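You operate a simulated robot arm through the tools that you are given. There is no shell and no other tool. Be economical: measure what you need, move in short steps, check, and stop when the job is done.

Carry out the task below with a simulated robot arm. There is one attempt and no reset: what you move stays moved.

TASK
Heat the cocoa and pump twice into the glass with the green base.
Fine: wait for the green lamp; then switch off and pull the tray out.
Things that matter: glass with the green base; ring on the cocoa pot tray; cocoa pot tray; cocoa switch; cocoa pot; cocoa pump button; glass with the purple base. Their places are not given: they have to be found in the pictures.

It is judged by the outcome, as a careful person would: the job done as asked, and still so three seconds after it is handed in. It fails if anything else is knocked over, pushed out of place, dropped, spilled or broken.

THE ROBOT
A 6-joint arm with a two-finger parallel gripper, fixed in place. Base frame: the origin is at the foot of the arm, x ahead of it, y to its left, z up; the work surface is at about z = 0. Lengths are in m, angles in degrees, forces in N, time in s.
With the tool pointing down near the work surface it reaches from about 0.14 to 0.58 m from the base axis. Its first joint turns from -66.0 to 66.0 degrees. Payload 2.1 kg.
Tool frame: the origin (TCP) lies between the finger pads and is the grasp point; the fingertips stand 0.03 m ahead of it; z points along the fingers, y is the line along which they close. The gripper opens to 0.094 m. The fingers are 0.028 m wide and 0.01 m thick; the gripper's body (0.05 by 0.096 m) begins 0.055 m behind the TCP.
Orientation is that of the tool frame in the base frame, as [roll, pitch, yaw] about the fixed x, y, z axes, in that order (R = Rz(yaw) Ry(pitch) Rx(roll)). With the fingers straight down and closing along the base's y, the tool's x points along the base's -x, its y along +y and its z along -z.

THE INTERFACE
- The arm moves only by the tool step_arm. Its argument "increments" is a list of rows, each a list of 3 entries, a list of its own where there are three numbers: the turn, a rotation vector about the tool's x, y, z in degrees, then the shift along the tool's x, y, z in m, then the gripper command, from -1 (fully open) to 1 (shut), values between in proportion. In form: [[[wx, wy, wz], [x, y, z], gripper], ...]. A call has 1 to 10 rows; each row is the pose to reach, as a shift and turn from the pose commanded when the call began, along the tool's axes at that moment. A row lasts 0.2 s, in which the tool goes at most 0.05 m and 8.6 degrees; a call with a longer step from one row to the next is refused whole, and so is a gripper value outside its range. A pose out of reach is approached as far as the arm can. The call stops where the force on the tool passes 70 N (or 10 N more than at its start, if that is more) or the arm is blocked; 0.2 s more then pass. The fingers move at their own pace (about 0.072 m/s each) and stop on an object; they squeeze with about 39 N. The grip force told is the motor's: it shows also when the fingers shut on nothing. Time passes only in rows, and 0.2 s behind the last, so rows that repeat a pose let the fingers close. It gives the time, the measured TCP pose, the force on the tool (base axes), the opening and the grip force at its end, in the units of the frame above (readings bear some noise), and new pictures: "views" is both (left out), scene, wrist or none.
- Cameras (640 x 400 px; columns grow to the right, rows downward): "scene" is fixed at [0.0422, -0.3571, 0.496]; the picture's right is [0.89, -0.45, 0.00], its down [-0.21, -0.41, -0.89] and it looks along [0.40, 0.79, -0.45] (base axes); focal length 271 px, centre (320, 200). "wrist" rides on the gripper at [-0.037, 0, -0.058] in the tool frame; the picture's right is [0.00, -1.00, 0.00], its down [0.97, 0.00, -0.24] and it looks along [0.24, 0.00, 0.97] (tool axes); focal length 218 px, centre (320, 200).
- probe_pixels(camera, pixels): there is no depth. For up to 12 entries [column, row, z] of the newest picture of that camera ("zoom" is the newest enlarged one), the place [x, y] in the base frame at which the ray of that pixel passes the height z, good to about 0.002 m. No time passes.
- close_up(camera, box): a new picture of the part [left, top, right, bottom] of that camera's present view, enlarged. No time passes.
- job_done(): hands the job in; it is judged then, once.

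Work in short steps. Measure before you move; look again where a grasp or a placing could have gone wrong, and mend it. You have 80 turns and 120 pictures in all, the two below and enlarged ones among them. Open the gripper and draw the arm clear of the work before you hand the job in, unless the task says otherwise; then end with one line.

The tools are called after "Call:" as a command line: name --argument value ..., lists and objects as JSON in quotes. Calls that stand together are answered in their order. step_arm: Moves the arm, as the interface text tells. Its arguments: {"type":"object","properties":{"increments":{"type":"array","items":{"type":"array"}},"views":{"type":"string","enum":["both","scene","wrist","none"]}},"required":["increments"]} The other tools are called the same way: probe_pixels (camera, pixels) gives the place at which the rays of pixels pass given heights; close_up (camera, box) takes an enlarged picture of a part of a camera's view; job_done () hands the job in.

At the start:

```text
t: 0.0
eef_pos: [0.2966, 0.1161, 0.4062]
tcp_rot: [179.9, -0.1, 179.9]
force: [-0.3, 0.1, -1.2]
finger_gap: 0.094
finger_force: 0.0
```

scene: 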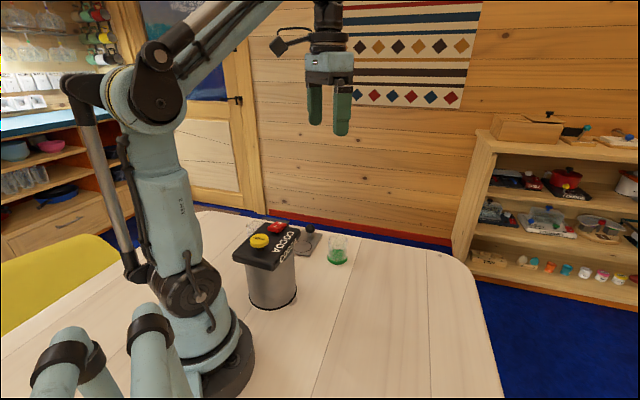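
wrist: 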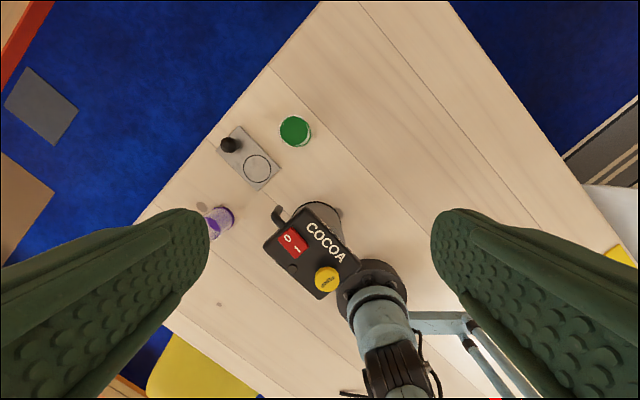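

The scene shows the cocoa pot near (270,265), with the green glass at (337,250) and a tray with a knob at (310,245). I'll enlarge both views first.

Call:
close_up --camera "scene" --box '[210, 190, 370, 320]'

Call:
close_up --camera "wrist" --box '[180, 100, 400, 310]'

```text
3.08 times, centred on (290, 255) of scene
```

zoom: 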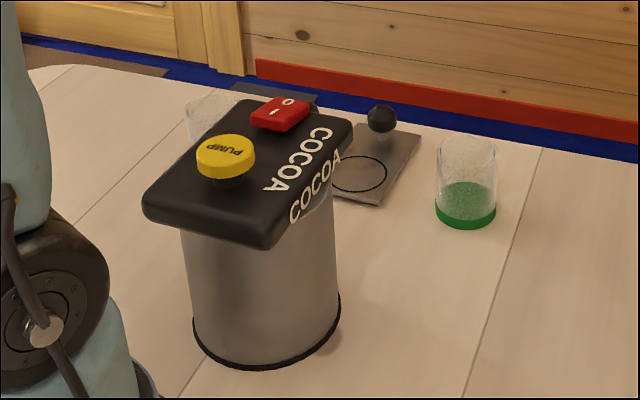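

```text
1.90 times, centred on (290, 205) of wrist
```

zoom: 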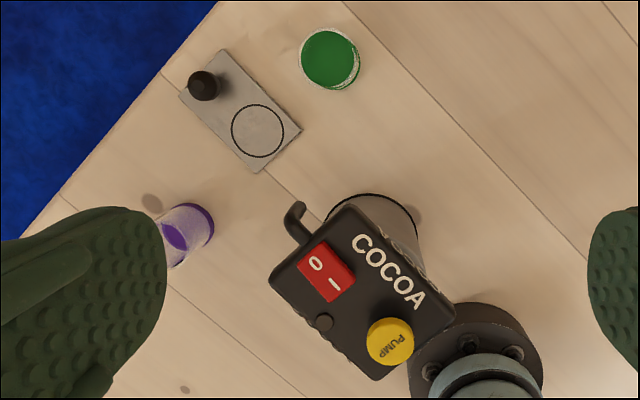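

Next I'll measure places from the wrist zoom: the glass, tray, ring, knob, spout, switch and pump.

Call:
probe_pixels --camera "zoom" --pixels '[[330, 58, 0.0], [257, 131, 0.005], [203, 86, 0.03], [222, 50, 0.005], [180, 96, 0.005], [301, 129, 0.005], [256, 173, 0.005], [196, 220, 0.0], [390, 342, 0.15], [326, 272, 0.15], [296, 210, 0.13], [324, 322, 0.14]]'

Call:
probe_pixels --camera "scene" --pixels '[[337, 262, 0.0], [300, 249, 0.005], [306, 230, 0.03], [259, 241, 0.13], [259, 241, 0.15], [259, 241, 0.17], [276, 227, 0.13], [276, 227, 0.15], [276, 227, 0.17], [280, 310, 0.0], [248, 295, 0.0], [295, 300, 0.0]]'

```text
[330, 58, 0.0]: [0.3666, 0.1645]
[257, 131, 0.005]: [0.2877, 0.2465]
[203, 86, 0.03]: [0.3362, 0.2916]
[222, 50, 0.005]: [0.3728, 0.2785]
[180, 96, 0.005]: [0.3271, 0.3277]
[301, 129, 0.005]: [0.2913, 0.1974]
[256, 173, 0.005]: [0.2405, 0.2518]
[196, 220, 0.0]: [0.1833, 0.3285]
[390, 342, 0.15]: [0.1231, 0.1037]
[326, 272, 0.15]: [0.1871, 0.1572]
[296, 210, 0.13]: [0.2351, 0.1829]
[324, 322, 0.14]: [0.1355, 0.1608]
```

```text
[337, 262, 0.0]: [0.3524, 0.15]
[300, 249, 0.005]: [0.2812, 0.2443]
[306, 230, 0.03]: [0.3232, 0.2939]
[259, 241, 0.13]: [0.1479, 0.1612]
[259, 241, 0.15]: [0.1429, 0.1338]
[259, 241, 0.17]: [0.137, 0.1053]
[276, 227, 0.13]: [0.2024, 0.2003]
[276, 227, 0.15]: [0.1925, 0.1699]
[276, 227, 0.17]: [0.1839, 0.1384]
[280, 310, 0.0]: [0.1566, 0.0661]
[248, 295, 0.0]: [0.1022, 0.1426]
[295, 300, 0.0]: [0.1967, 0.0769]
```

The tray runs about 45° (ring at ≈(0.288,0.246), knob at ≈(0.336,0.291)) and points at the spout. I'll turn the tool 45° and move above the green glass to measure more closely.

Call:
step_arm --increments '[[[0, 0, -7.5], [-0.01, 0.008, 0.034], -1], [[0, 0, -15], [-0.02, 0.016, 0.068], -1], [[0, 0, -22.5], [-0.03, 0.024, 0.102], -1], [[0, 0, -30], [-0.04, 0.032, 0.136], -1], [[0, 0, -37.5], [-0.055, 0.04, 0.16], -1], [[0, 0, -45], [-0.07, 0.048, 0.18], -1]]'

```text
t: 1.4
eef_pos: [0.3672, 0.1647, 0.224]
tcp_rot: [180.0, 0.1, -134.9]
force: [-0.7, -0.4, 1.1]
finger_gap: 0.0943
finger_force: 0.1
```

scene: 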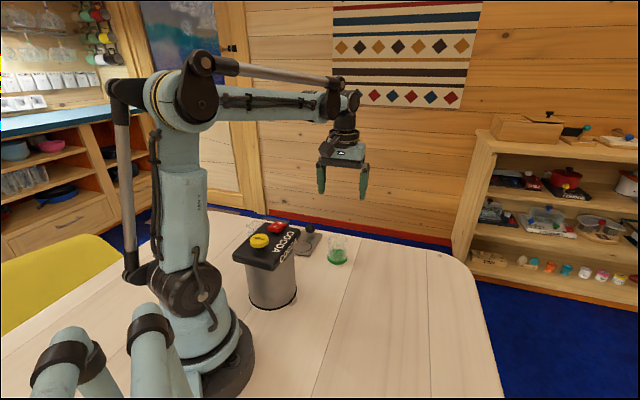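
wrist: 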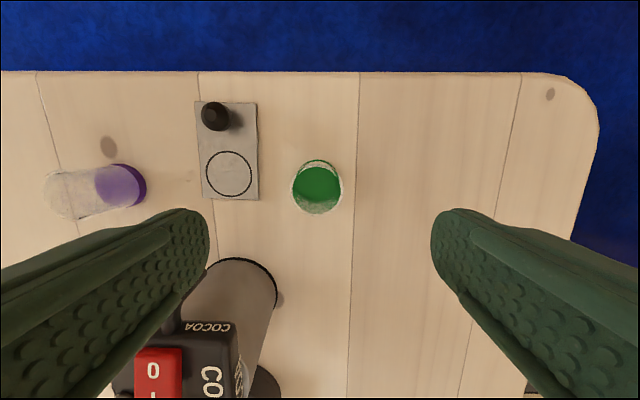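

The tray now lines up with the view. I'll enlarge the left half for precise measuring.

Call:
close_up --camera "wrist" --box '[150, 80, 390, 230]'

Call:
close_up --camera "wrist" --box '[100, 230, 300, 400]'

Call:
probe_pixels --camera "wrist" --pixels '[[229, 173, 0.006], [195, 102, 0.006], [257, 102, 0.006], [201, 199, 0.006], [259, 199, 0.006], [215, 116, 0.035], [317, 181, 0.0], [317, 188, 0.0], [317, 206, 0.07], [317, 206, 0.08], [130, 185, 0.0], [158, 370, 0.165]]'

```text
2.67 times, centred on (270, 155) of wrist
```

zoom: 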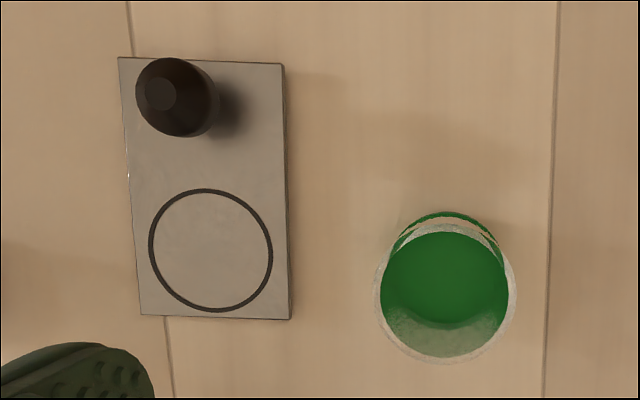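

```text
2.35 times, centred on (200, 315) of wrist
```

zoom: 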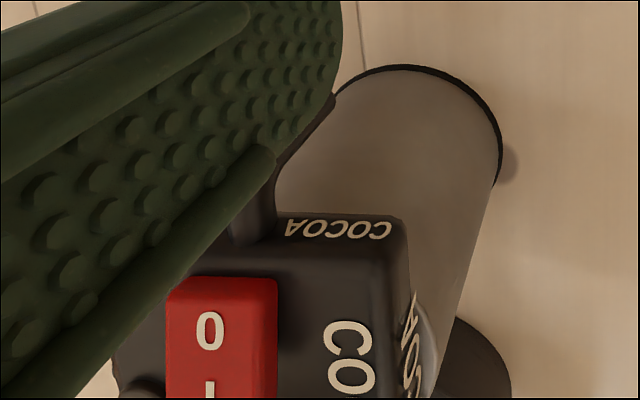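

```text
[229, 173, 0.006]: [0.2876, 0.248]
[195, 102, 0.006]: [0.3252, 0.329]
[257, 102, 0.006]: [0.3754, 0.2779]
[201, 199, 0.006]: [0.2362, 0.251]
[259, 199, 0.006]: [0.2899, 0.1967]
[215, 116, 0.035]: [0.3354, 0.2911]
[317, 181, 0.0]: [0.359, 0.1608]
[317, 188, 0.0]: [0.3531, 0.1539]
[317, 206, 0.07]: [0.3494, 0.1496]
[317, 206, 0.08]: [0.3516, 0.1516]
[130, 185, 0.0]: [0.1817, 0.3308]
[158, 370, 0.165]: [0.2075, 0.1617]
```

I'll triangulate the glass axis and height from both cameras, plus the knob and spout.

Call:
probe_pixels --camera "scene" --pixels '[[337.4, 258.5, 0.0], [338, 236.5, 0.06], [338, 236.5, 0.07], [338, 236.5, 0.08], [328.5, 236, 0.07], [347.5, 238, 0.07]]'

Call:
probe_pixels --camera "wrist" --pixels '[[317, 189.5, 0.06], [317, 189.5, 0.07], [317, 189.5, 0.08], [290, 189.5, 0.07], [343.5, 189.5, 0.07], [317.5, 159.5, 0.0], [317.5, 164, 0.07], [317.5, 215.5, 0.07], [183, 322, 0.14], [183, 322, 0.13], [241, 258, 0.0], [280, 300, 0.0]]'

Call:
close_up --camera "scene" --box '[290, 210, 370, 270]'

```text
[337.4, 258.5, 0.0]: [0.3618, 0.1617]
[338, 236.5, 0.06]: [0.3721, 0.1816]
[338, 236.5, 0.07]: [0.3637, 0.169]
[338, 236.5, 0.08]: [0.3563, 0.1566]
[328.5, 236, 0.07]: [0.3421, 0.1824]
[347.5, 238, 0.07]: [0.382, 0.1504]
```

```text
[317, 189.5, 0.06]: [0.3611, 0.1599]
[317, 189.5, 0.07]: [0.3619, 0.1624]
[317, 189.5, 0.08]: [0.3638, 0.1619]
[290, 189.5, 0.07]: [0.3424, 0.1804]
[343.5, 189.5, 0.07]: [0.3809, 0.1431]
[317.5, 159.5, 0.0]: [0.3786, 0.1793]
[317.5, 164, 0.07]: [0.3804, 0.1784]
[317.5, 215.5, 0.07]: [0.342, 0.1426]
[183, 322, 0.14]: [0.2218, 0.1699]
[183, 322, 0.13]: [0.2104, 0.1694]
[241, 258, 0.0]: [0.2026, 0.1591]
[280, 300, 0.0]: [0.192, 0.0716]
```

```text
6.67 times, centred on (330, 240) of scene
```

zoom: 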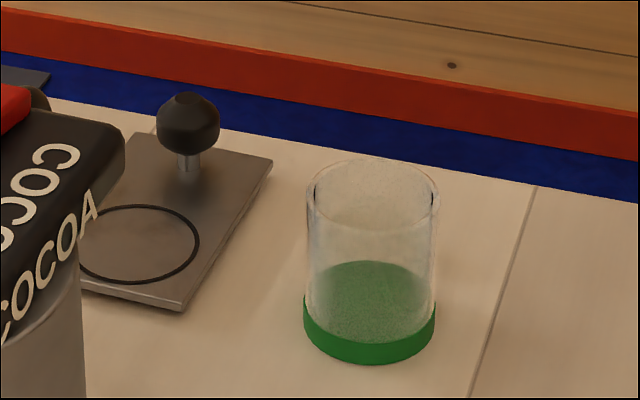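

The glass axis is at ≈(0.362,0.1615), with radius ≈0.027 and height ≈0.072. I'll descend around it with the fingers open.

Call:
step_arm --increments '[[[0, 0, 0], [0.006, 0.0014, 0.04], -1], [[0, 0, 0], [0.006, 0.0014, 0.08], -1], [[0, 0, 0], [0.006, 0.0014, 0.12], -1], [[0, 0, 0], [0.006, 0.0014, 0.15], -1], [[0, 0, 0], [0.006, 0.0014, 0.18], -1], [[0, 0, 0], [0.006, 0.0014, 0.18], -1]]'

```text
t: 2.8
eef_pos: [0.3623, 0.1613, 0.0446]
tcp_rot: [-180.0, 0.1, -135.0]
force: [0.3, 0.7, 0.1]
finger_gap: 0.094
finger_force: 0.0
```

scene: 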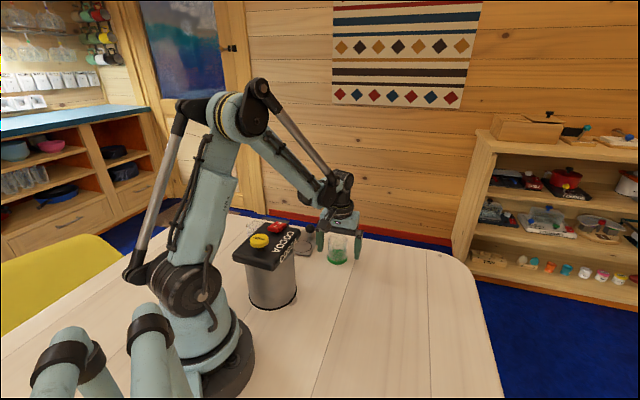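
wrist: 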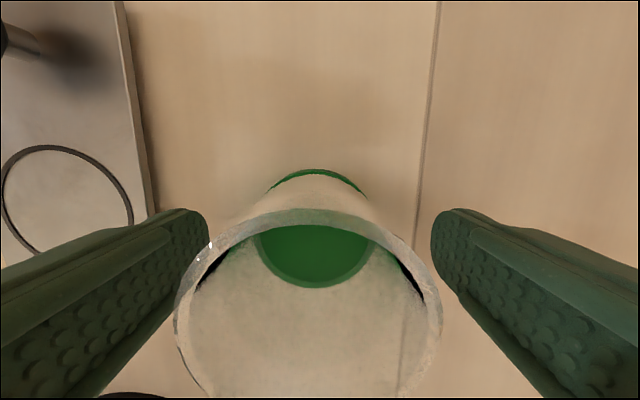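

The glass sits between the pads, about 2 mm toward +y. I'll correct for that and close.

Call:
step_arm --increments '[[[0, 0, 0], [0, 0.002, 0], -1], [[0, 0, 0], [0, 0.002, 0], 0.3], [[0, 0, 0], [0, 0.002, 0], 0.6], [[0, 0, 0], [0, 0.002, 0], 0.6], [[0, 0, 0], [0, 0.002, 0], 0.6]]' --views "wrist"

```text
t: 4.0
eef_pos: [0.36, 0.1631, 0.0465]
tcp_rot: [-180.0, 0.2, -135.0]
force: [-0.1, 0.4, 4.5]
finger_gap: 0.0537
finger_force: 38.6
```

wrist: 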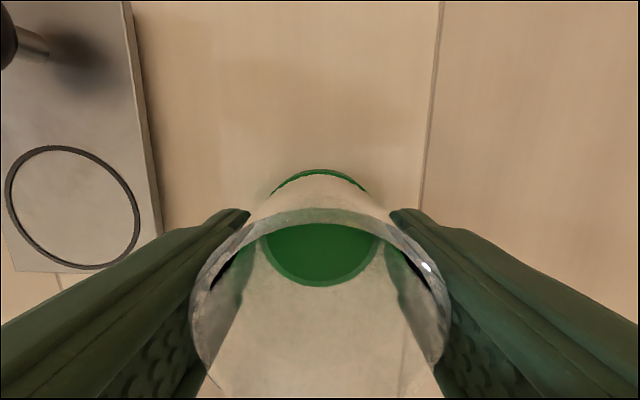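

The glass is held (gap 0.0537). Before carrying it, I'll refine the ring centre from the scene (≈(302.7,246.5)) and this wrist view (≈(73,207)).

Call:
probe_pixels --camera "scene" --pixels '[[302.7, 246.5, 0.006], [302.7, 246.5, 0.01]]'

Call:
probe_pixels --camera "wrist" --pixels '[[73, 206, 0.006], [73, 206, 0.01], [6, 206, 0.006], [138, 206, 0.006], [160, 232, 0.008]]'

Call:
step_arm --increments '[[[0, 0, 0], [0, 0, -0.025], 0.6], [[0, 0, 0], [0, 0, -0.055], 0.6], [[0, 0, 0], [0, 0, -0.055], 0.6]]' --views "both"

```text
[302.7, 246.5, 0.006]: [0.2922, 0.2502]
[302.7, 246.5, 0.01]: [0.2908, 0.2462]
```

```text
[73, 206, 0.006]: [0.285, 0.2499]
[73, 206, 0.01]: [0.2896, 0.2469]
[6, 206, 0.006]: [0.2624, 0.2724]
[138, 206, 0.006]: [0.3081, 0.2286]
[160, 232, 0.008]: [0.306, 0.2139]
```

```text
t: 4.8
eef_pos: [0.3623, 0.162, 0.0995]
tcp_rot: [-180.0, 0.1, -134.9]
force: [0.4, -0.7, -0.7]
finger_gap: 0.054
finger_force: 39.3
```

scene: 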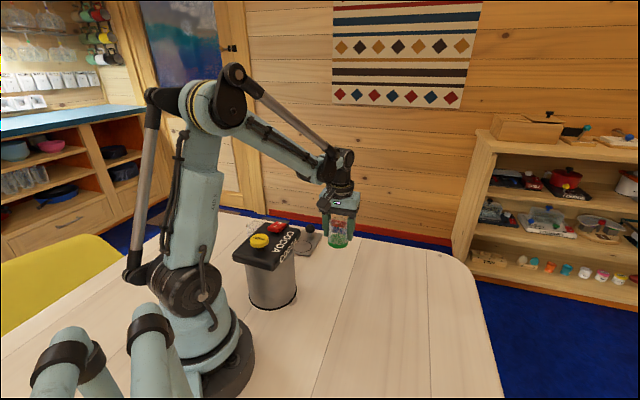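
wrist: 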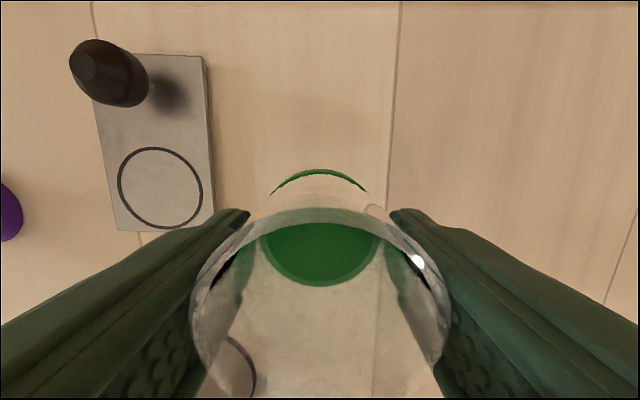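

Lifted cleanly. I'll move over the ring at (0.288,0.248), keeping this height.

Call:
step_arm --increments '[[[0, 0, 0], [-0.002, 0.03, 0], 0.6], [[0, 0, 0], [-0.005, 0.06, 0], 0.6], [[0, 0, 0], [-0.008, 0.09, 0], 0.6], [[0, 0, 0], [-0.0098, 0.1116, 0], 0.6], [[0, 0, 0], [-0.0098, 0.1116, 0], 0.6]]'

Call:
probe_pixels --camera "wrist" --pixels '[[320, 200, 0.0]]'

```text
t: 6.0
eef_pos: [0.2881, 0.2499, 0.1015]
tcp_rot: [-180.0, 0.1, -135.0]
force: [-0.9, 0.7, -1.6]
finger_gap: 0.0538
finger_force: 38.9
```

scene: 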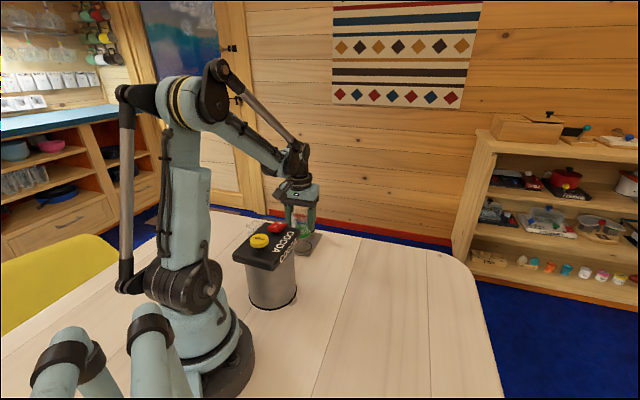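
wrist: 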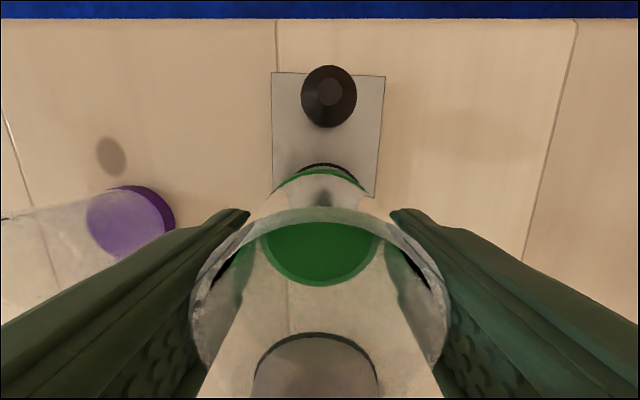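

```text
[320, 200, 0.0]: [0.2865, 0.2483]
```

The ring's visible arc looks a few px to the right of the glass axis, so I'll enlarge to measure it.

Call:
close_up --camera "wrist" --box '[250, 60, 410, 160]'

Call:
close_up --camera "wrist" --box '[240, 140, 400, 240]'

```text
4.00 times, centred on (330, 110) of wrist
```

zoom: 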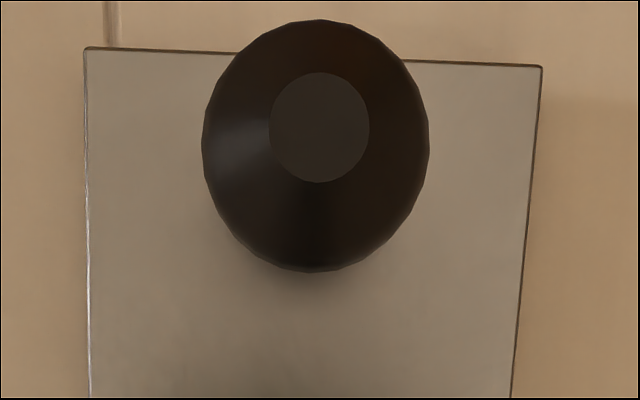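

```text
4.00 times, centred on (320, 190) of wrist
```

zoom: 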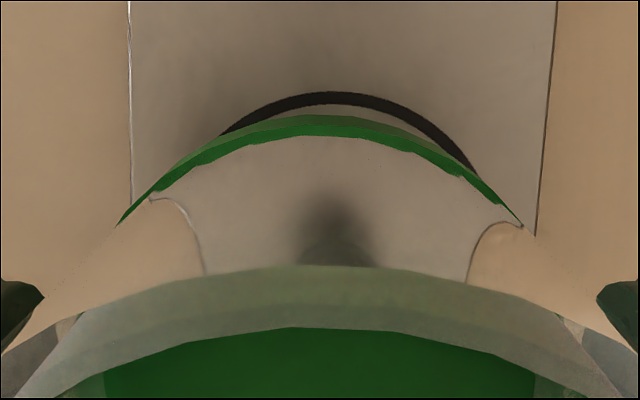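

Call:
probe_pixels --camera "wrist" --pixels '[[323.7, 163.5, 0.006], [295.5, 174, 0.006], [358, 182, 0.006], [272, 182, 0.006], [374, 182, 0.006], [271, 72, 0.006], [385, 76, 0.006], [318, 168.5, 0.055], [329, 92, 0.045]]'

```text
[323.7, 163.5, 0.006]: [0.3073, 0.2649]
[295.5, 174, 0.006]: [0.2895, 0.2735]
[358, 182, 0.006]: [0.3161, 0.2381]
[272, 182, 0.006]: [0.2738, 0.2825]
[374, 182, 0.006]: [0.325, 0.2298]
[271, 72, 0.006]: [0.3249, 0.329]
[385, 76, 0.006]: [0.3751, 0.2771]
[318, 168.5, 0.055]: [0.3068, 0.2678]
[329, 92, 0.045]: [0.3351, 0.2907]
```

The ring centre refines to ≈(0.2882,0.246), so I'll shift (+0.002,−0.0026) in the tool frame and lower toward the tray.

Call:
step_arm --increments '[[[0, 0, 0], [0.002, -0.0026, 0.01], 0.6], [[0, 0, 0], [0.002, -0.0026, 0.03], 0.6], [[0, 0, 0], [0.002, -0.0026, 0.043], 0.6], [[0, 0, 0], [0.002, -0.0026, 0.046], 0.6], [[0, 0, 0], [0.002, -0.0026, 0.046], 0.6]]' --views "wrist"

Call:
close_up --camera "scene" --box '[260, 190, 350, 265]'

```text
t: 7.2
eef_pos: [0.2894, 0.2446, 0.0552]
tcp_rot: [-180.0, 0.1, -135.0]
force: [0.8, 0.3, 10.3]
finger_gap: 0.0542
finger_force: 38.7
```

wrist: 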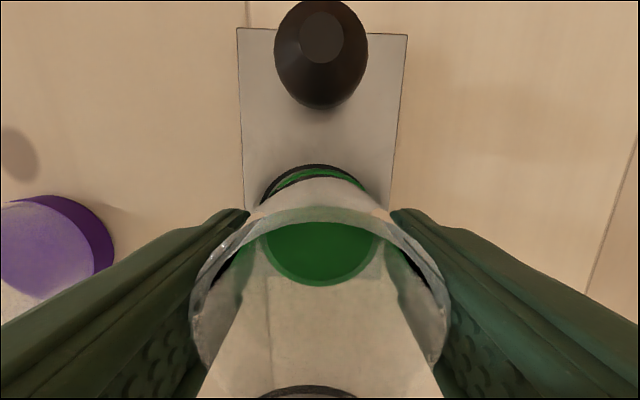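

```text
5.33 times, centred on (305, 228) of scene
```

zoom: 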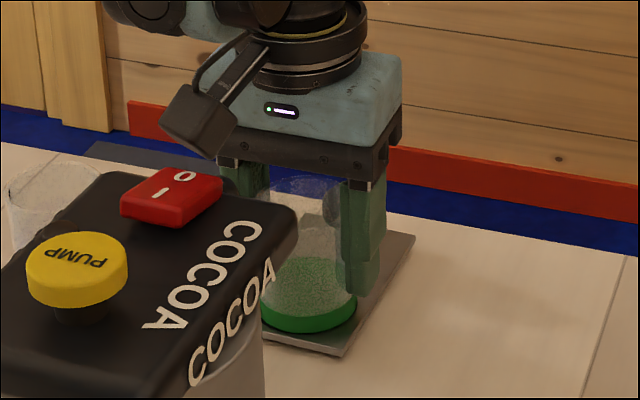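

There's contact at 10 N. I'll check how well the glass is centred in the ring before release.

Call:
close_up --camera "wrist" --box '[240, 140, 400, 240]'

```text
4.00 times, centred on (320, 190) of wrist
```

zoom: 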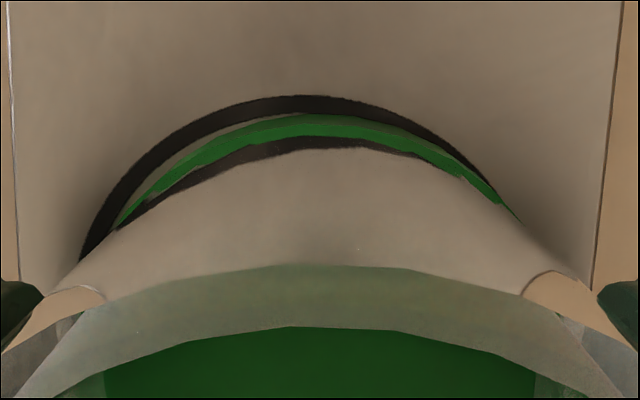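

The glass is ≈2 mm off to the right. I'll lift 3 mm, shift +0.0022 in y and set it down again.

Call:
step_arm --increments '[[[0, 0, 0], [0, 0, -0.004], 0.6], [[0, 0, 0], [0, 0.0022, -0.004], 0.6], [[0, 0, 0], [0, 0.0022, -0.002], 0.6], [[0, 0, 0], [0, 0.0022, -0.0005], 0.6], [[0, 0, 0], [0, 0.0022, -0.0005], 0.6]]' --views "wrist"

Call:
close_up --camera "wrist" --box '[240, 140, 400, 240]'

```text
t: 8.4
eef_pos: [0.2868, 0.2465, 0.0549]
tcp_rot: [180.0, 0.1, -135.0]
force: [-0.4, 0.3, 0.2]
finger_gap: 0.0544
finger_force: 38.7
```

wrist: 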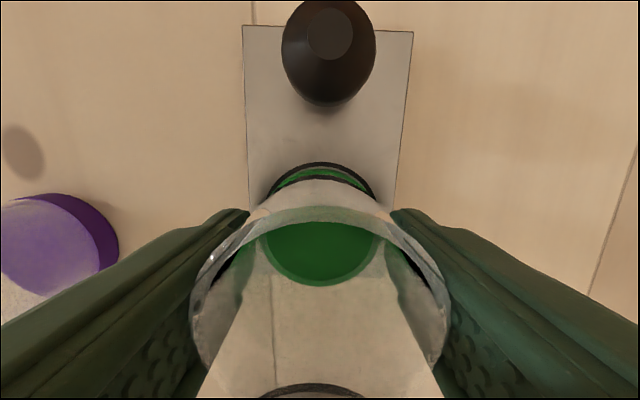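

```text
4.00 times, centred on (320, 190) of wrist
```

zoom: 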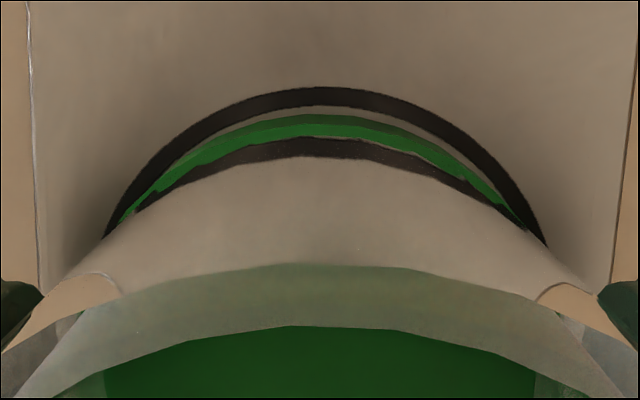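

The glass is centred now. I'll lower the last millimetre, open, and rise.

Call:
step_arm --increments '[[[0, 0, 0], [0, 0, 0.001], 0.6], [[0, 0, 0], [0, 0, 0.001], 0.2], [[0, 0, 0], [0, 0, 0.001], -0.4], [[0, 0, 0], [0, 0, 0.001], -0.8], [[0, 0, 0], [0, 0, 0.001], -0.8], [[0, 0, 0], [0, 0, -0.02], -0.8], [[0, 0, 0], [0, 0, -0.05], -0.8], [[0, 0, 0], [0, 0, -0.09], -0.8], [[0, 0, 0], [0, 0, -0.13], -0.8]]'

Call:
close_up --camera "scene" --box '[210, 190, 370, 320]'

```text
t: 10.4
eef_pos: [0.2875, 0.2478, 0.1848]
tcp_rot: [180.0, 0.0, -135.0]
force: [-0.3, -0.4, -0.1]
finger_gap: 0.0848
finger_force: 0.0
```

scene: 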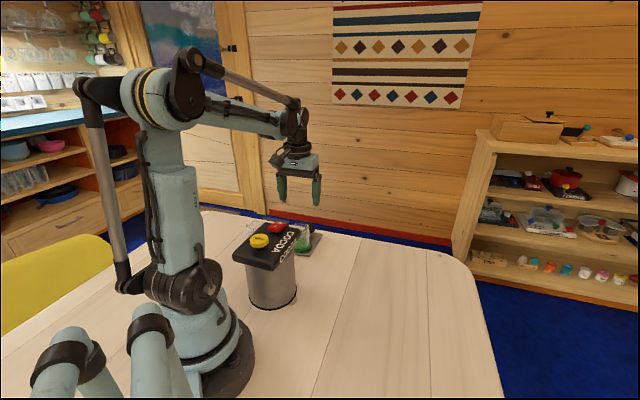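
wrist: 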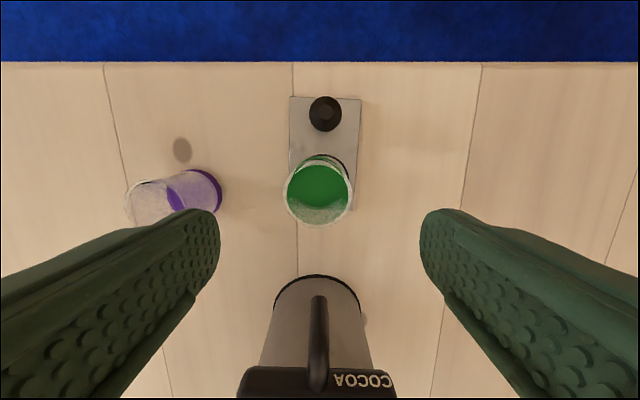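

```text
3.08 times, centred on (290, 255) of scene
```

zoom: 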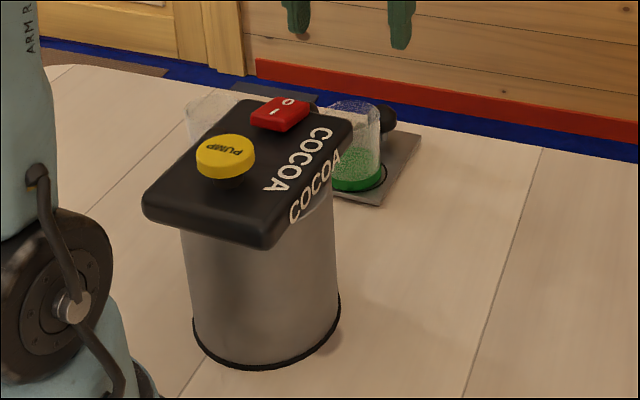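

The glass stands in the ring. Now I'll measure the spout tip (318,300), pot base edge (317,275), tray edge and knob.

Call:
probe_pixels --camera "wrist" --pixels '[[318, 300, 0.1], [318, 300, 0.12], [318, 300, 0.14], [317, 275, 0.005], [325, 108, 0.045], [325, 108, 0.035], [290, 97, 0.006], [361, 100, 0.006], [353, 211, 0.006], [290, 170, 0.006], [320, 193, 0.075]]'

Call:
close_up --camera "wrist" --box '[240, 80, 400, 220]'

Call:
close_up --camera "wrist" --box '[220, 260, 420, 400]'

```text
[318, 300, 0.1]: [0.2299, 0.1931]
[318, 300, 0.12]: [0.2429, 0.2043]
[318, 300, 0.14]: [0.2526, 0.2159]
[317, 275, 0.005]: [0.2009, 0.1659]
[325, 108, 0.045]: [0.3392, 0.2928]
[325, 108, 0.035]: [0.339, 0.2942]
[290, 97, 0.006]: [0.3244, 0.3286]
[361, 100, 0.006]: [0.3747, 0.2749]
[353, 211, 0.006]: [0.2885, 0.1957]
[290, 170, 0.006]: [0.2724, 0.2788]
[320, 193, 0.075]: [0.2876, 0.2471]
```

```text
2.86 times, centred on (320, 150) of wrist
```

zoom: 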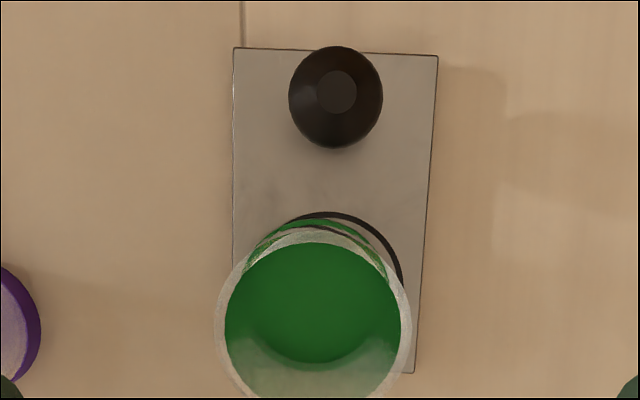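

```text
2.86 times, centred on (320, 330) of wrist
```

zoom: 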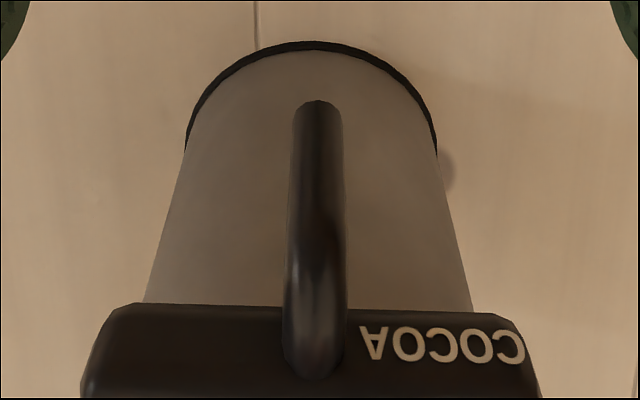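

After the release the glass sits ≈4 mm off the ring centre. I'll go back down centred on the ring (tool y −0.003) and nudge it into place by narrowing the pads to just over the glass diameter, without squeezing.

Call:
step_arm --increments '[[[0, 0, 0], [0, -0.003, 0.04], -0.8], [[0, 0, 0], [0, -0.003, 0.08], -0.8], [[0, 0, 0], [0, -0.003, 0.11], -0.8], [[0, 0, 0], [0, -0.003, 0.125], -0.8], [[0, 0, 0], [0, -0.003, 0.125], -0.6], [[0, 0, 0], [0, -0.003, 0.125], -0.4], [[0, 0, 0], [0, -0.003, 0.125], -0.28], [[0, 0, 0], [0, -0.003, 0.125], -0.22], [[0, 0, 0], [0, -0.003, 0.125], -0.19]]' --views "wrist"

Call:
close_up --camera "wrist" --box '[240, 140, 400, 240]'

```text
t: 12.4
eef_pos: [0.2885, 0.2427, 0.0615]
tcp_rot: [-179.9, 0.1, -135.0]
force: [-0.2, 0.0, -0.1]
finger_gap: 0.0562
finger_force: 0.1
```

wrist: 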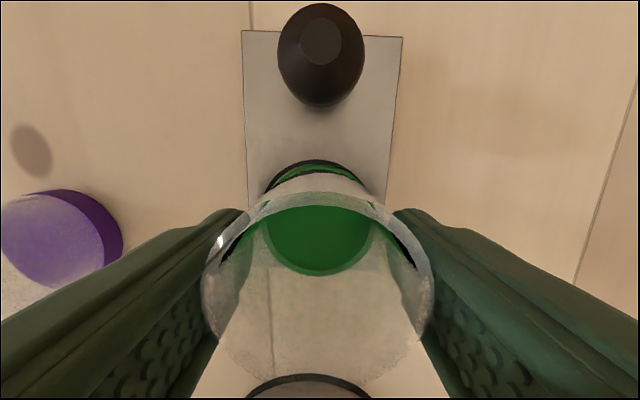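

```text
4.00 times, centred on (320, 190) of wrist
```

zoom: 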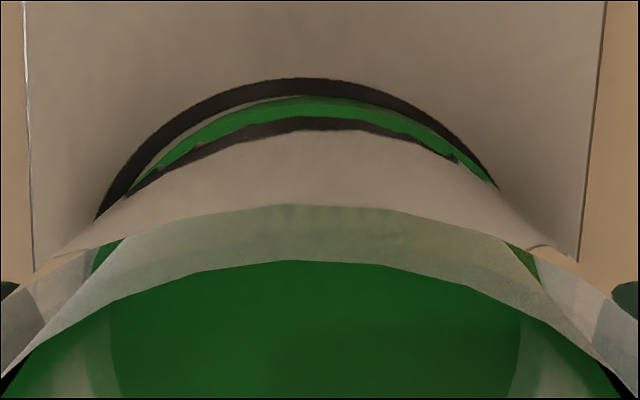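

The glass is centred to about 1 mm. I'll open and rise straight up.

Call:
step_arm --increments '[[[0, 0, 0], [0, 0, 0], -0.4], [[0, 0, 0], [0, 0, 0], -0.7], [[0, 0, 0], [0, 0, 0], -0.8], [[0, 0, 0], [0, 0, -0.03], -0.8], [[0, 0, 0], [0, 0, -0.07], -0.8], [[0, 0, 0], [0, 0, -0.11], -0.8], [[0, 0, 0], [0, 0, -0.14], -0.8], [[0, 0, 0], [0, 0, -0.14], -0.8]]' --views "wrist"

Call:
close_up --camera "wrist" --box '[240, 80, 400, 220]'

```text
t: 14.2
eef_pos: [0.2875, 0.2443, 0.2012]
tcp_rot: [-180.0, 0.1, -135.0]
force: [0.3, 0.2, -0.6]
finger_gap: 0.0848
finger_force: 0.0
```

wrist: 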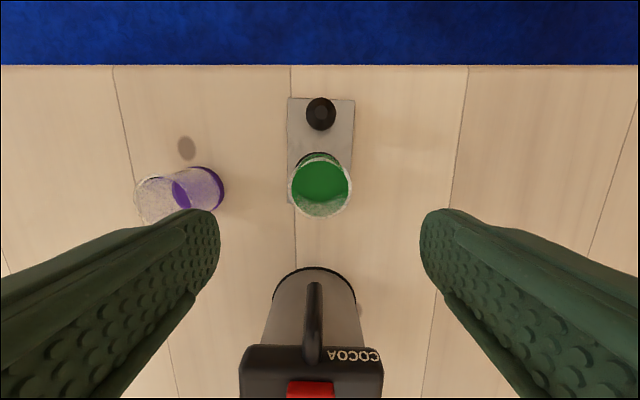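

```text
2.86 times, centred on (320, 150) of wrist
```

zoom: 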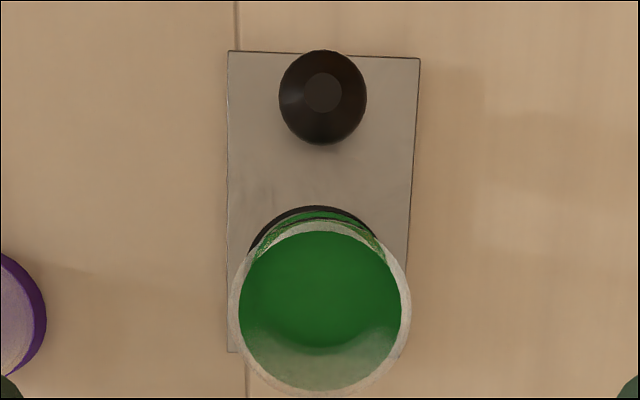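

The glass is well centred. Next I'll triangulate the knob using wrist (320.5,115) and scene (310.2,228.3).

Call:
probe_pixels --camera "scene" --pixels '[[310.2, 228.3, 0.03], [310.2, 228.3, 0.04], [310.2, 228.3, 0.05], [307, 235.7, 0.006], [307, 235.7, 0.01]]'

Call:
probe_pixels --camera "wrist" --pixels '[[321, 114, 0.03], [321, 114, 0.04], [321, 114, 0.05], [305.5, 114, 0.04], [336.5, 114, 0.04], [314, 284, 0.12], [314, 284, 0.13], [314, 284, 0.11], [315, 268, 0.0], [288, 203, 0.006], [310, 388, 0.16]]'

```text
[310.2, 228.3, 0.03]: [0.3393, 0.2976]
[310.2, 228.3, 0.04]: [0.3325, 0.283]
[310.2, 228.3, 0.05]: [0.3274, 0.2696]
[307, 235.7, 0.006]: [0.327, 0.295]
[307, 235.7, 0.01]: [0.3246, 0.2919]
```

```text
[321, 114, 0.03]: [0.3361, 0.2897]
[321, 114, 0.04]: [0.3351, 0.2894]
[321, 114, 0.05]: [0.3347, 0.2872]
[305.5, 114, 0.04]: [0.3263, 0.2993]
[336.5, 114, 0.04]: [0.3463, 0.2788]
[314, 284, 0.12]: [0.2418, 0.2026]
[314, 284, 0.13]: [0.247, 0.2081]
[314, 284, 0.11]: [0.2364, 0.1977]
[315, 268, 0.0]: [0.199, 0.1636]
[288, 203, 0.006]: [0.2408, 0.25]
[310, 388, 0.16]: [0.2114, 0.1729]
```

The knob is at ≈(0.335,0.290,0.037), directly in line (tool x −0.065). I'll move over it and come down around it.

Call:
step_arm --increments '[[[0, 0, 0], [-0.035, 0, 0], -0.8], [[0, 0, 0], [-0.065, 0, 0.01], -0.8], [[0, 0, 0], [-0.065, 0, 0.05], -0.8], [[0, 0, 0], [-0.065, 0, 0.09], -0.8], [[0, 0, 0], [-0.065, 0, 0.13], -0.8], [[0, 0, 0], [-0.065, 0, 0.152], -0.8], [[0, 0, 0], [-0.065, 0, 0.152], -0.8]]'

```text
t: 15.8
eef_pos: [0.3341, 0.2899, 0.049]
tcp_rot: [180.0, 0.1, -135.1]
force: [0.3, 0.4, -0.2]
finger_gap: 0.0844
finger_force: 0.1
```

scene: 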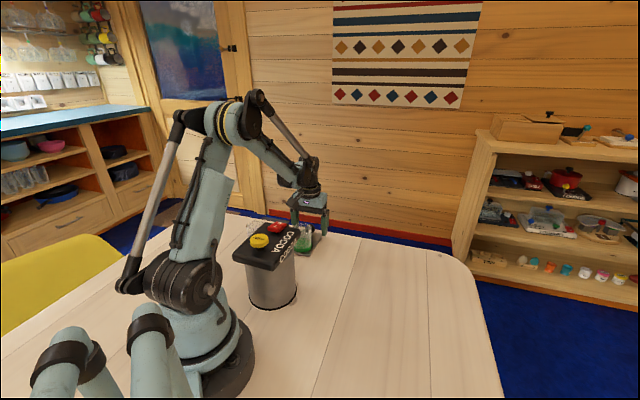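
wrist: 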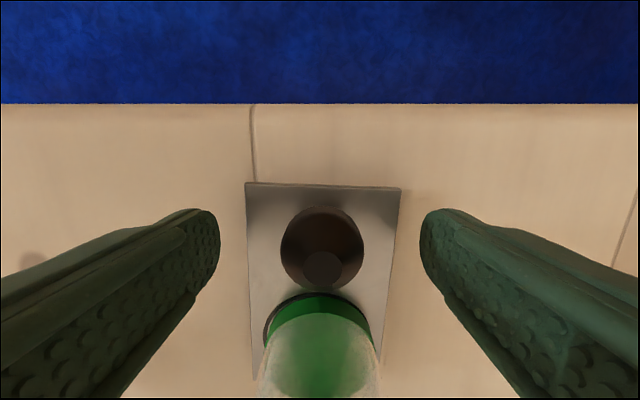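

The knob is centred between the pads (322,248). I'll close on it.

Call:
step_arm --increments '[[[0, 0, 0], [0, -0.001, 0.003], -0.4], [[0, 0, 0], [0, -0.001, 0.003], 0], [[0, 0, 0], [0, -0.001, 0.003], 0.3], [[0, 0, 0], [0, -0.001, 0.003], 0.6], [[0, 0, 0], [0, -0.001, 0.003], 0.6], [[0, 0, 0], [0, -0.001, 0.003], 0.6]]' --views "wrist"

```text
t: 17.2
eef_pos: [0.3363, 0.289, 0.0471]
tcp_rot: [179.9, 0.1, -135.0]
force: [-2.3, 2.7, -0.3]
finger_gap: 0.0291
finger_force: 38.9
```

wrist: 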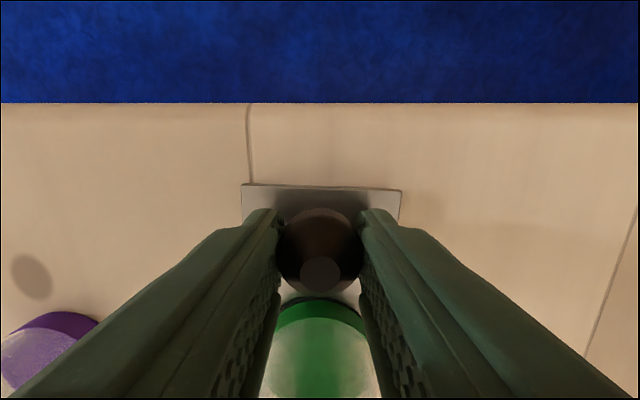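

The knob is gripped (gap 0.029). I'll push the tray slowly inward by half the distance along its axis.

Call:
step_arm --increments '[[[0, 0, 0], [0.003, 0, 0], 0.6], [[0, 0, 0], [0.008, 0, 0], 0.6], [[0, 0, 0], [0.014, 0.0004, 0], 0.6], [[0, 0, 0], [0.02, 0.0006, 0], 0.6], [[0, 0, 0], [0.026, 0.0008, 0], 0.6], [[0, 0, 0], [0.032, 0.001, 0], 0.6], [[0, 0, 0], [0.037, 0.001, 0], 0.6], [[0, 0, 0], [0.04, 0.001, 0], 0.6]]'

Call:
close_up --camera "scene" --box '[230, 190, 350, 270]'

```text
t: 19.0
eef_pos: [0.308, 0.2619, 0.0461]
tcp_rot: [180.0, 0.1, -135.0]
force: [-3.3, 3.7, 10.8]
finger_gap: 0.0286
finger_force: 39.0
```

scene: 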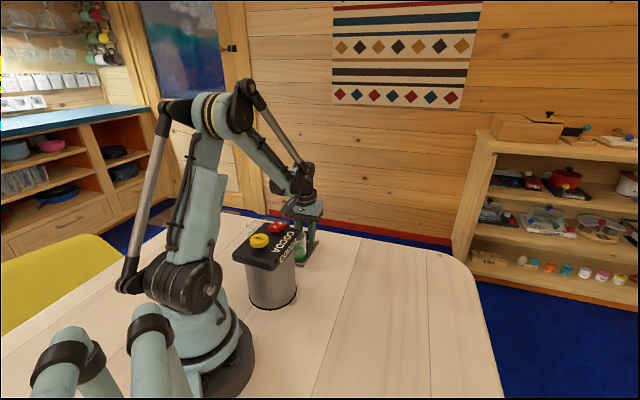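
wrist: 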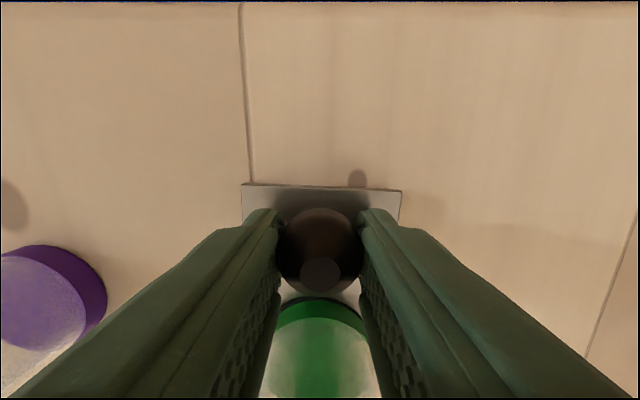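

```text
5.00 times, centred on (290, 230) of scene
```

zoom: 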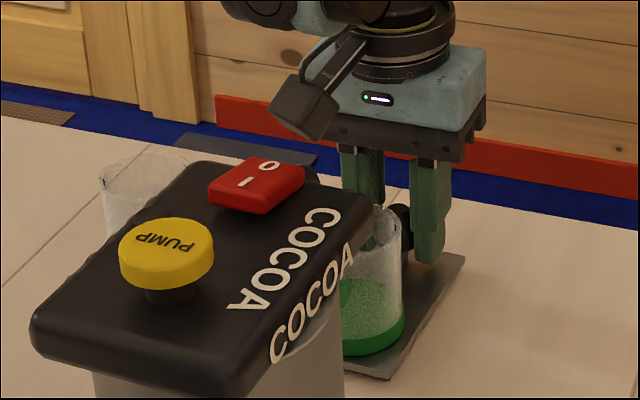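

The tray slides with the glass upright. Side and vertical forces are small, so I'll ease them (+y, up 1 mm) and push 0.04 m further.

Call:
step_arm --increments '[[[0, 0, 0], [0.003, 0.001, -0.001], 0.6], [[0, 0, 0], [0.008, 0.0015, -0.001], 0.6], [[0, 0, 0], [0.014, 0.002, -0.001], 0.6], [[0, 0, 0], [0.02, 0.0022, -0.001], 0.6], [[0, 0, 0], [0.026, 0.0024, -0.001], 0.6], [[0, 0, 0], [0.032, 0.0026, -0.001], 0.6], [[0, 0, 0], [0.037, 0.0028, -0.001], 0.6], [[0, 0, 0], [0.04, 0.003, -0.001], 0.6]]'

Call:
close_up --camera "scene" --box '[230, 190, 350, 270]'

```text
t: 20.8
eef_pos: [0.2761, 0.236, 0.046]
tcp_rot: [179.9, 0.0, -135.0]
force: [9.0, 10.6, 8.8]
finger_gap: 0.0288
finger_force: 38.7
```

scene: 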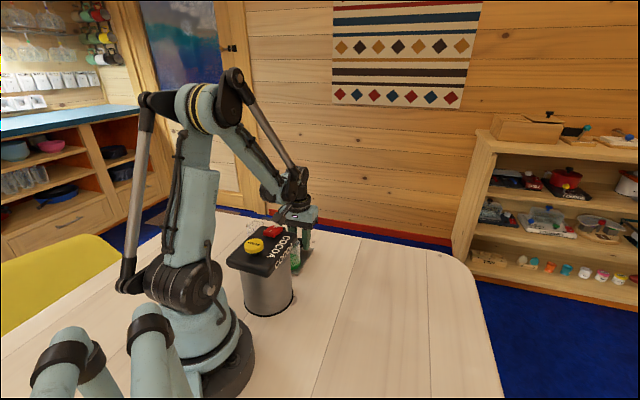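
wrist: 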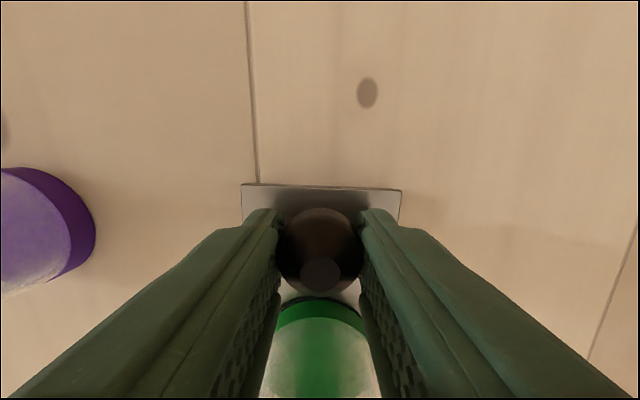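

```text
5.00 times, centred on (290, 230) of scene
```

zoom: 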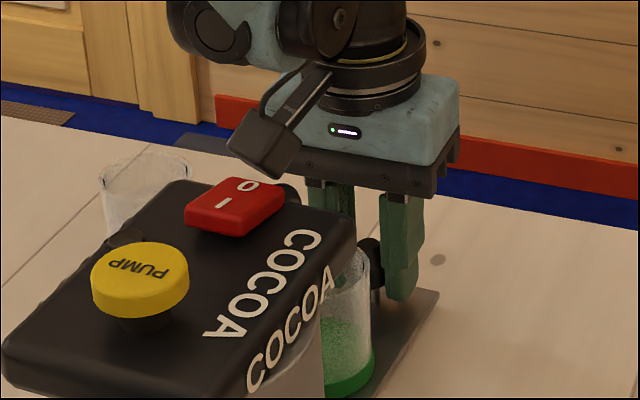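

The force is 14 N and the pot seems to have shifted in the scene (pump from (259,241) to about (256,245)). I'm stopping to measure how much.

Call:
probe_pixels --camera "scene" --pixels '[[259, 241, 0.165], [255, 244, 0.165], [276, 227, 0.16], [268, 230, 0.16]]'

Call:
close_up --camera "scene" --box '[210, 190, 370, 320]'

```text
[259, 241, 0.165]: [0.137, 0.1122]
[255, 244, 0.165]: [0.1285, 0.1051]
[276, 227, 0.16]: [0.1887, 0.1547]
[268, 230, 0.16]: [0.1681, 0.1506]
```

```text
3.08 times, centred on (290, 255) of scene
```

zoom: 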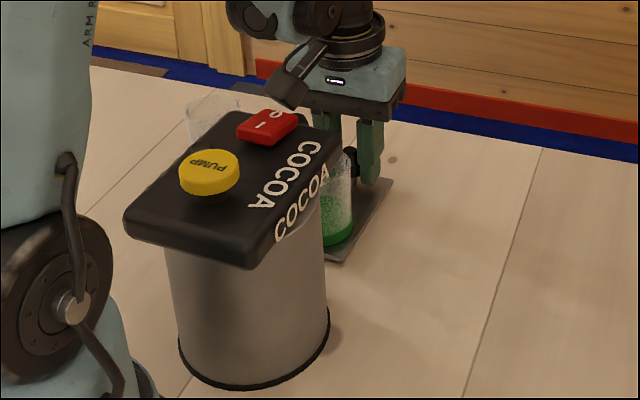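

The pot slid ≈15 mm along the push axis, so the tray reached its stop before my estimate. I'll release the knob, rise, and inspect from above before deciding how to put it back.

Call:
step_arm --increments '[[[0, 0, 0], [-0.001, 0, 0], 0.2], [[0, 0, 0], [-0.001, 0, 0], -0.2], [[0, 0, 0], [-0.001, 0, 0], -0.5], [[0, 0, 0], [-0.001, 0, -0.03], -0.5], [[0, 0, 0], [-0.02, 0, -0.07], -0.5], [[0, 0, 0], [-0.02, 0, -0.11], -0.5], [[0, 0, 0], [-0.02, 0, -0.15], -0.5], [[0, 0, 0], [-0.02, 0, -0.19], -0.5], [[0, 0, 0], [-0.02, 0, -0.23], -0.5], [[0, 0, 0], [-0.02, 0, -0.23], -0.5]]'

Call:
close_up --camera "wrist" --box '[210, 120, 430, 400]'

Call:
close_up --camera "scene" --box '[210, 190, 370, 320]'

```text
t: 23.0
eef_pos: [0.2928, 0.2504, 0.2765]
tcp_rot: [-179.9, 0.1, -135.1]
force: [0.2, -0.4, 0.1]
finger_gap: 0.0704
finger_force: 0.1
```

scene: 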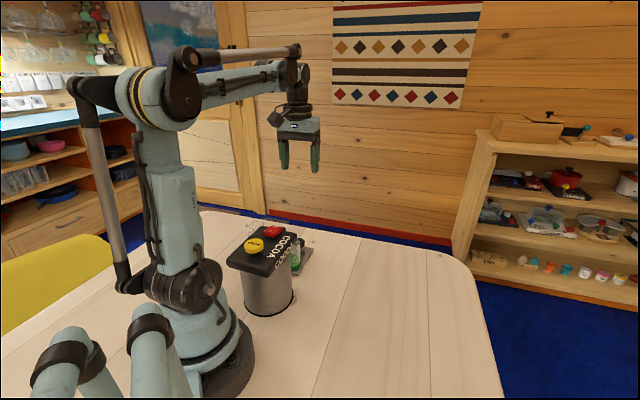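
wrist: 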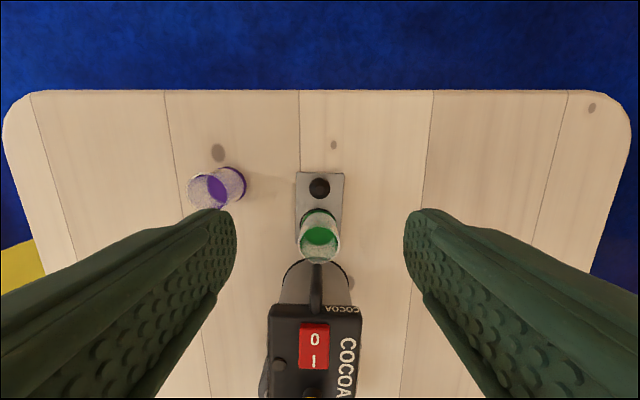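

```text
1.43 times, centred on (320, 260) of wrist
```

zoom: 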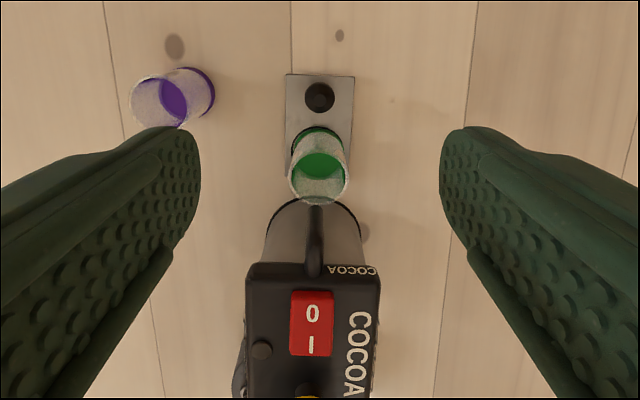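

```text
3.08 times, centred on (290, 255) of scene
```

zoom: 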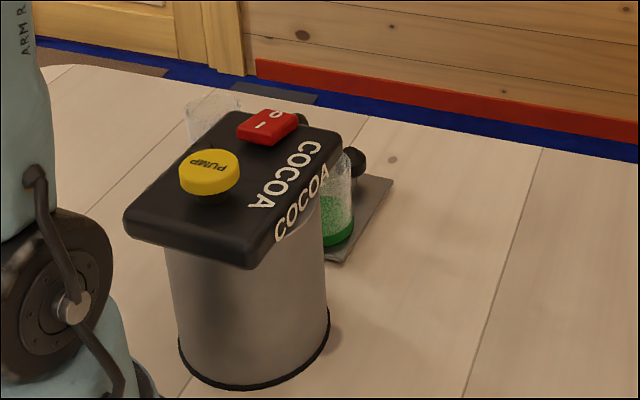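

I'll look closer at the spout against the glass rim, in case the glass rim is what contacted the spout.

Call:
close_up --camera "wrist" --box '[275, 160, 375, 320]'

Call:
close_up --camera "scene" --box '[270, 215, 320, 260]'

```text
2.50 times, centred on (325, 240) of wrist
```

zoom: 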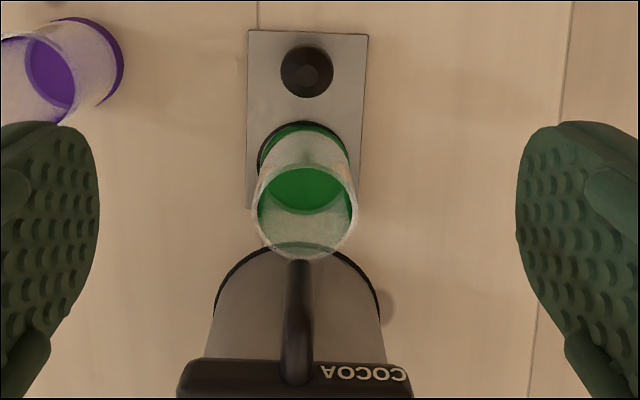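

```text
8.89 times, centred on (295, 238) of scene
```

zoom: 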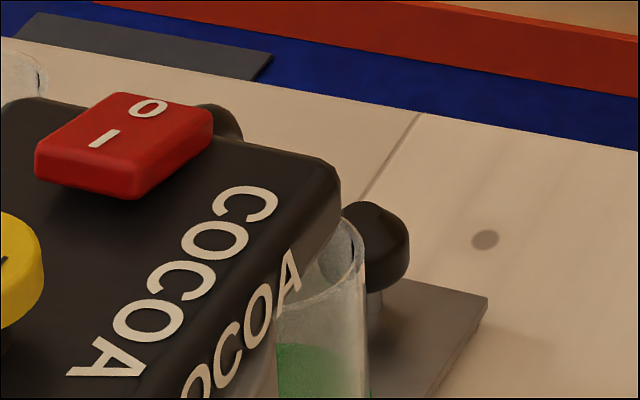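

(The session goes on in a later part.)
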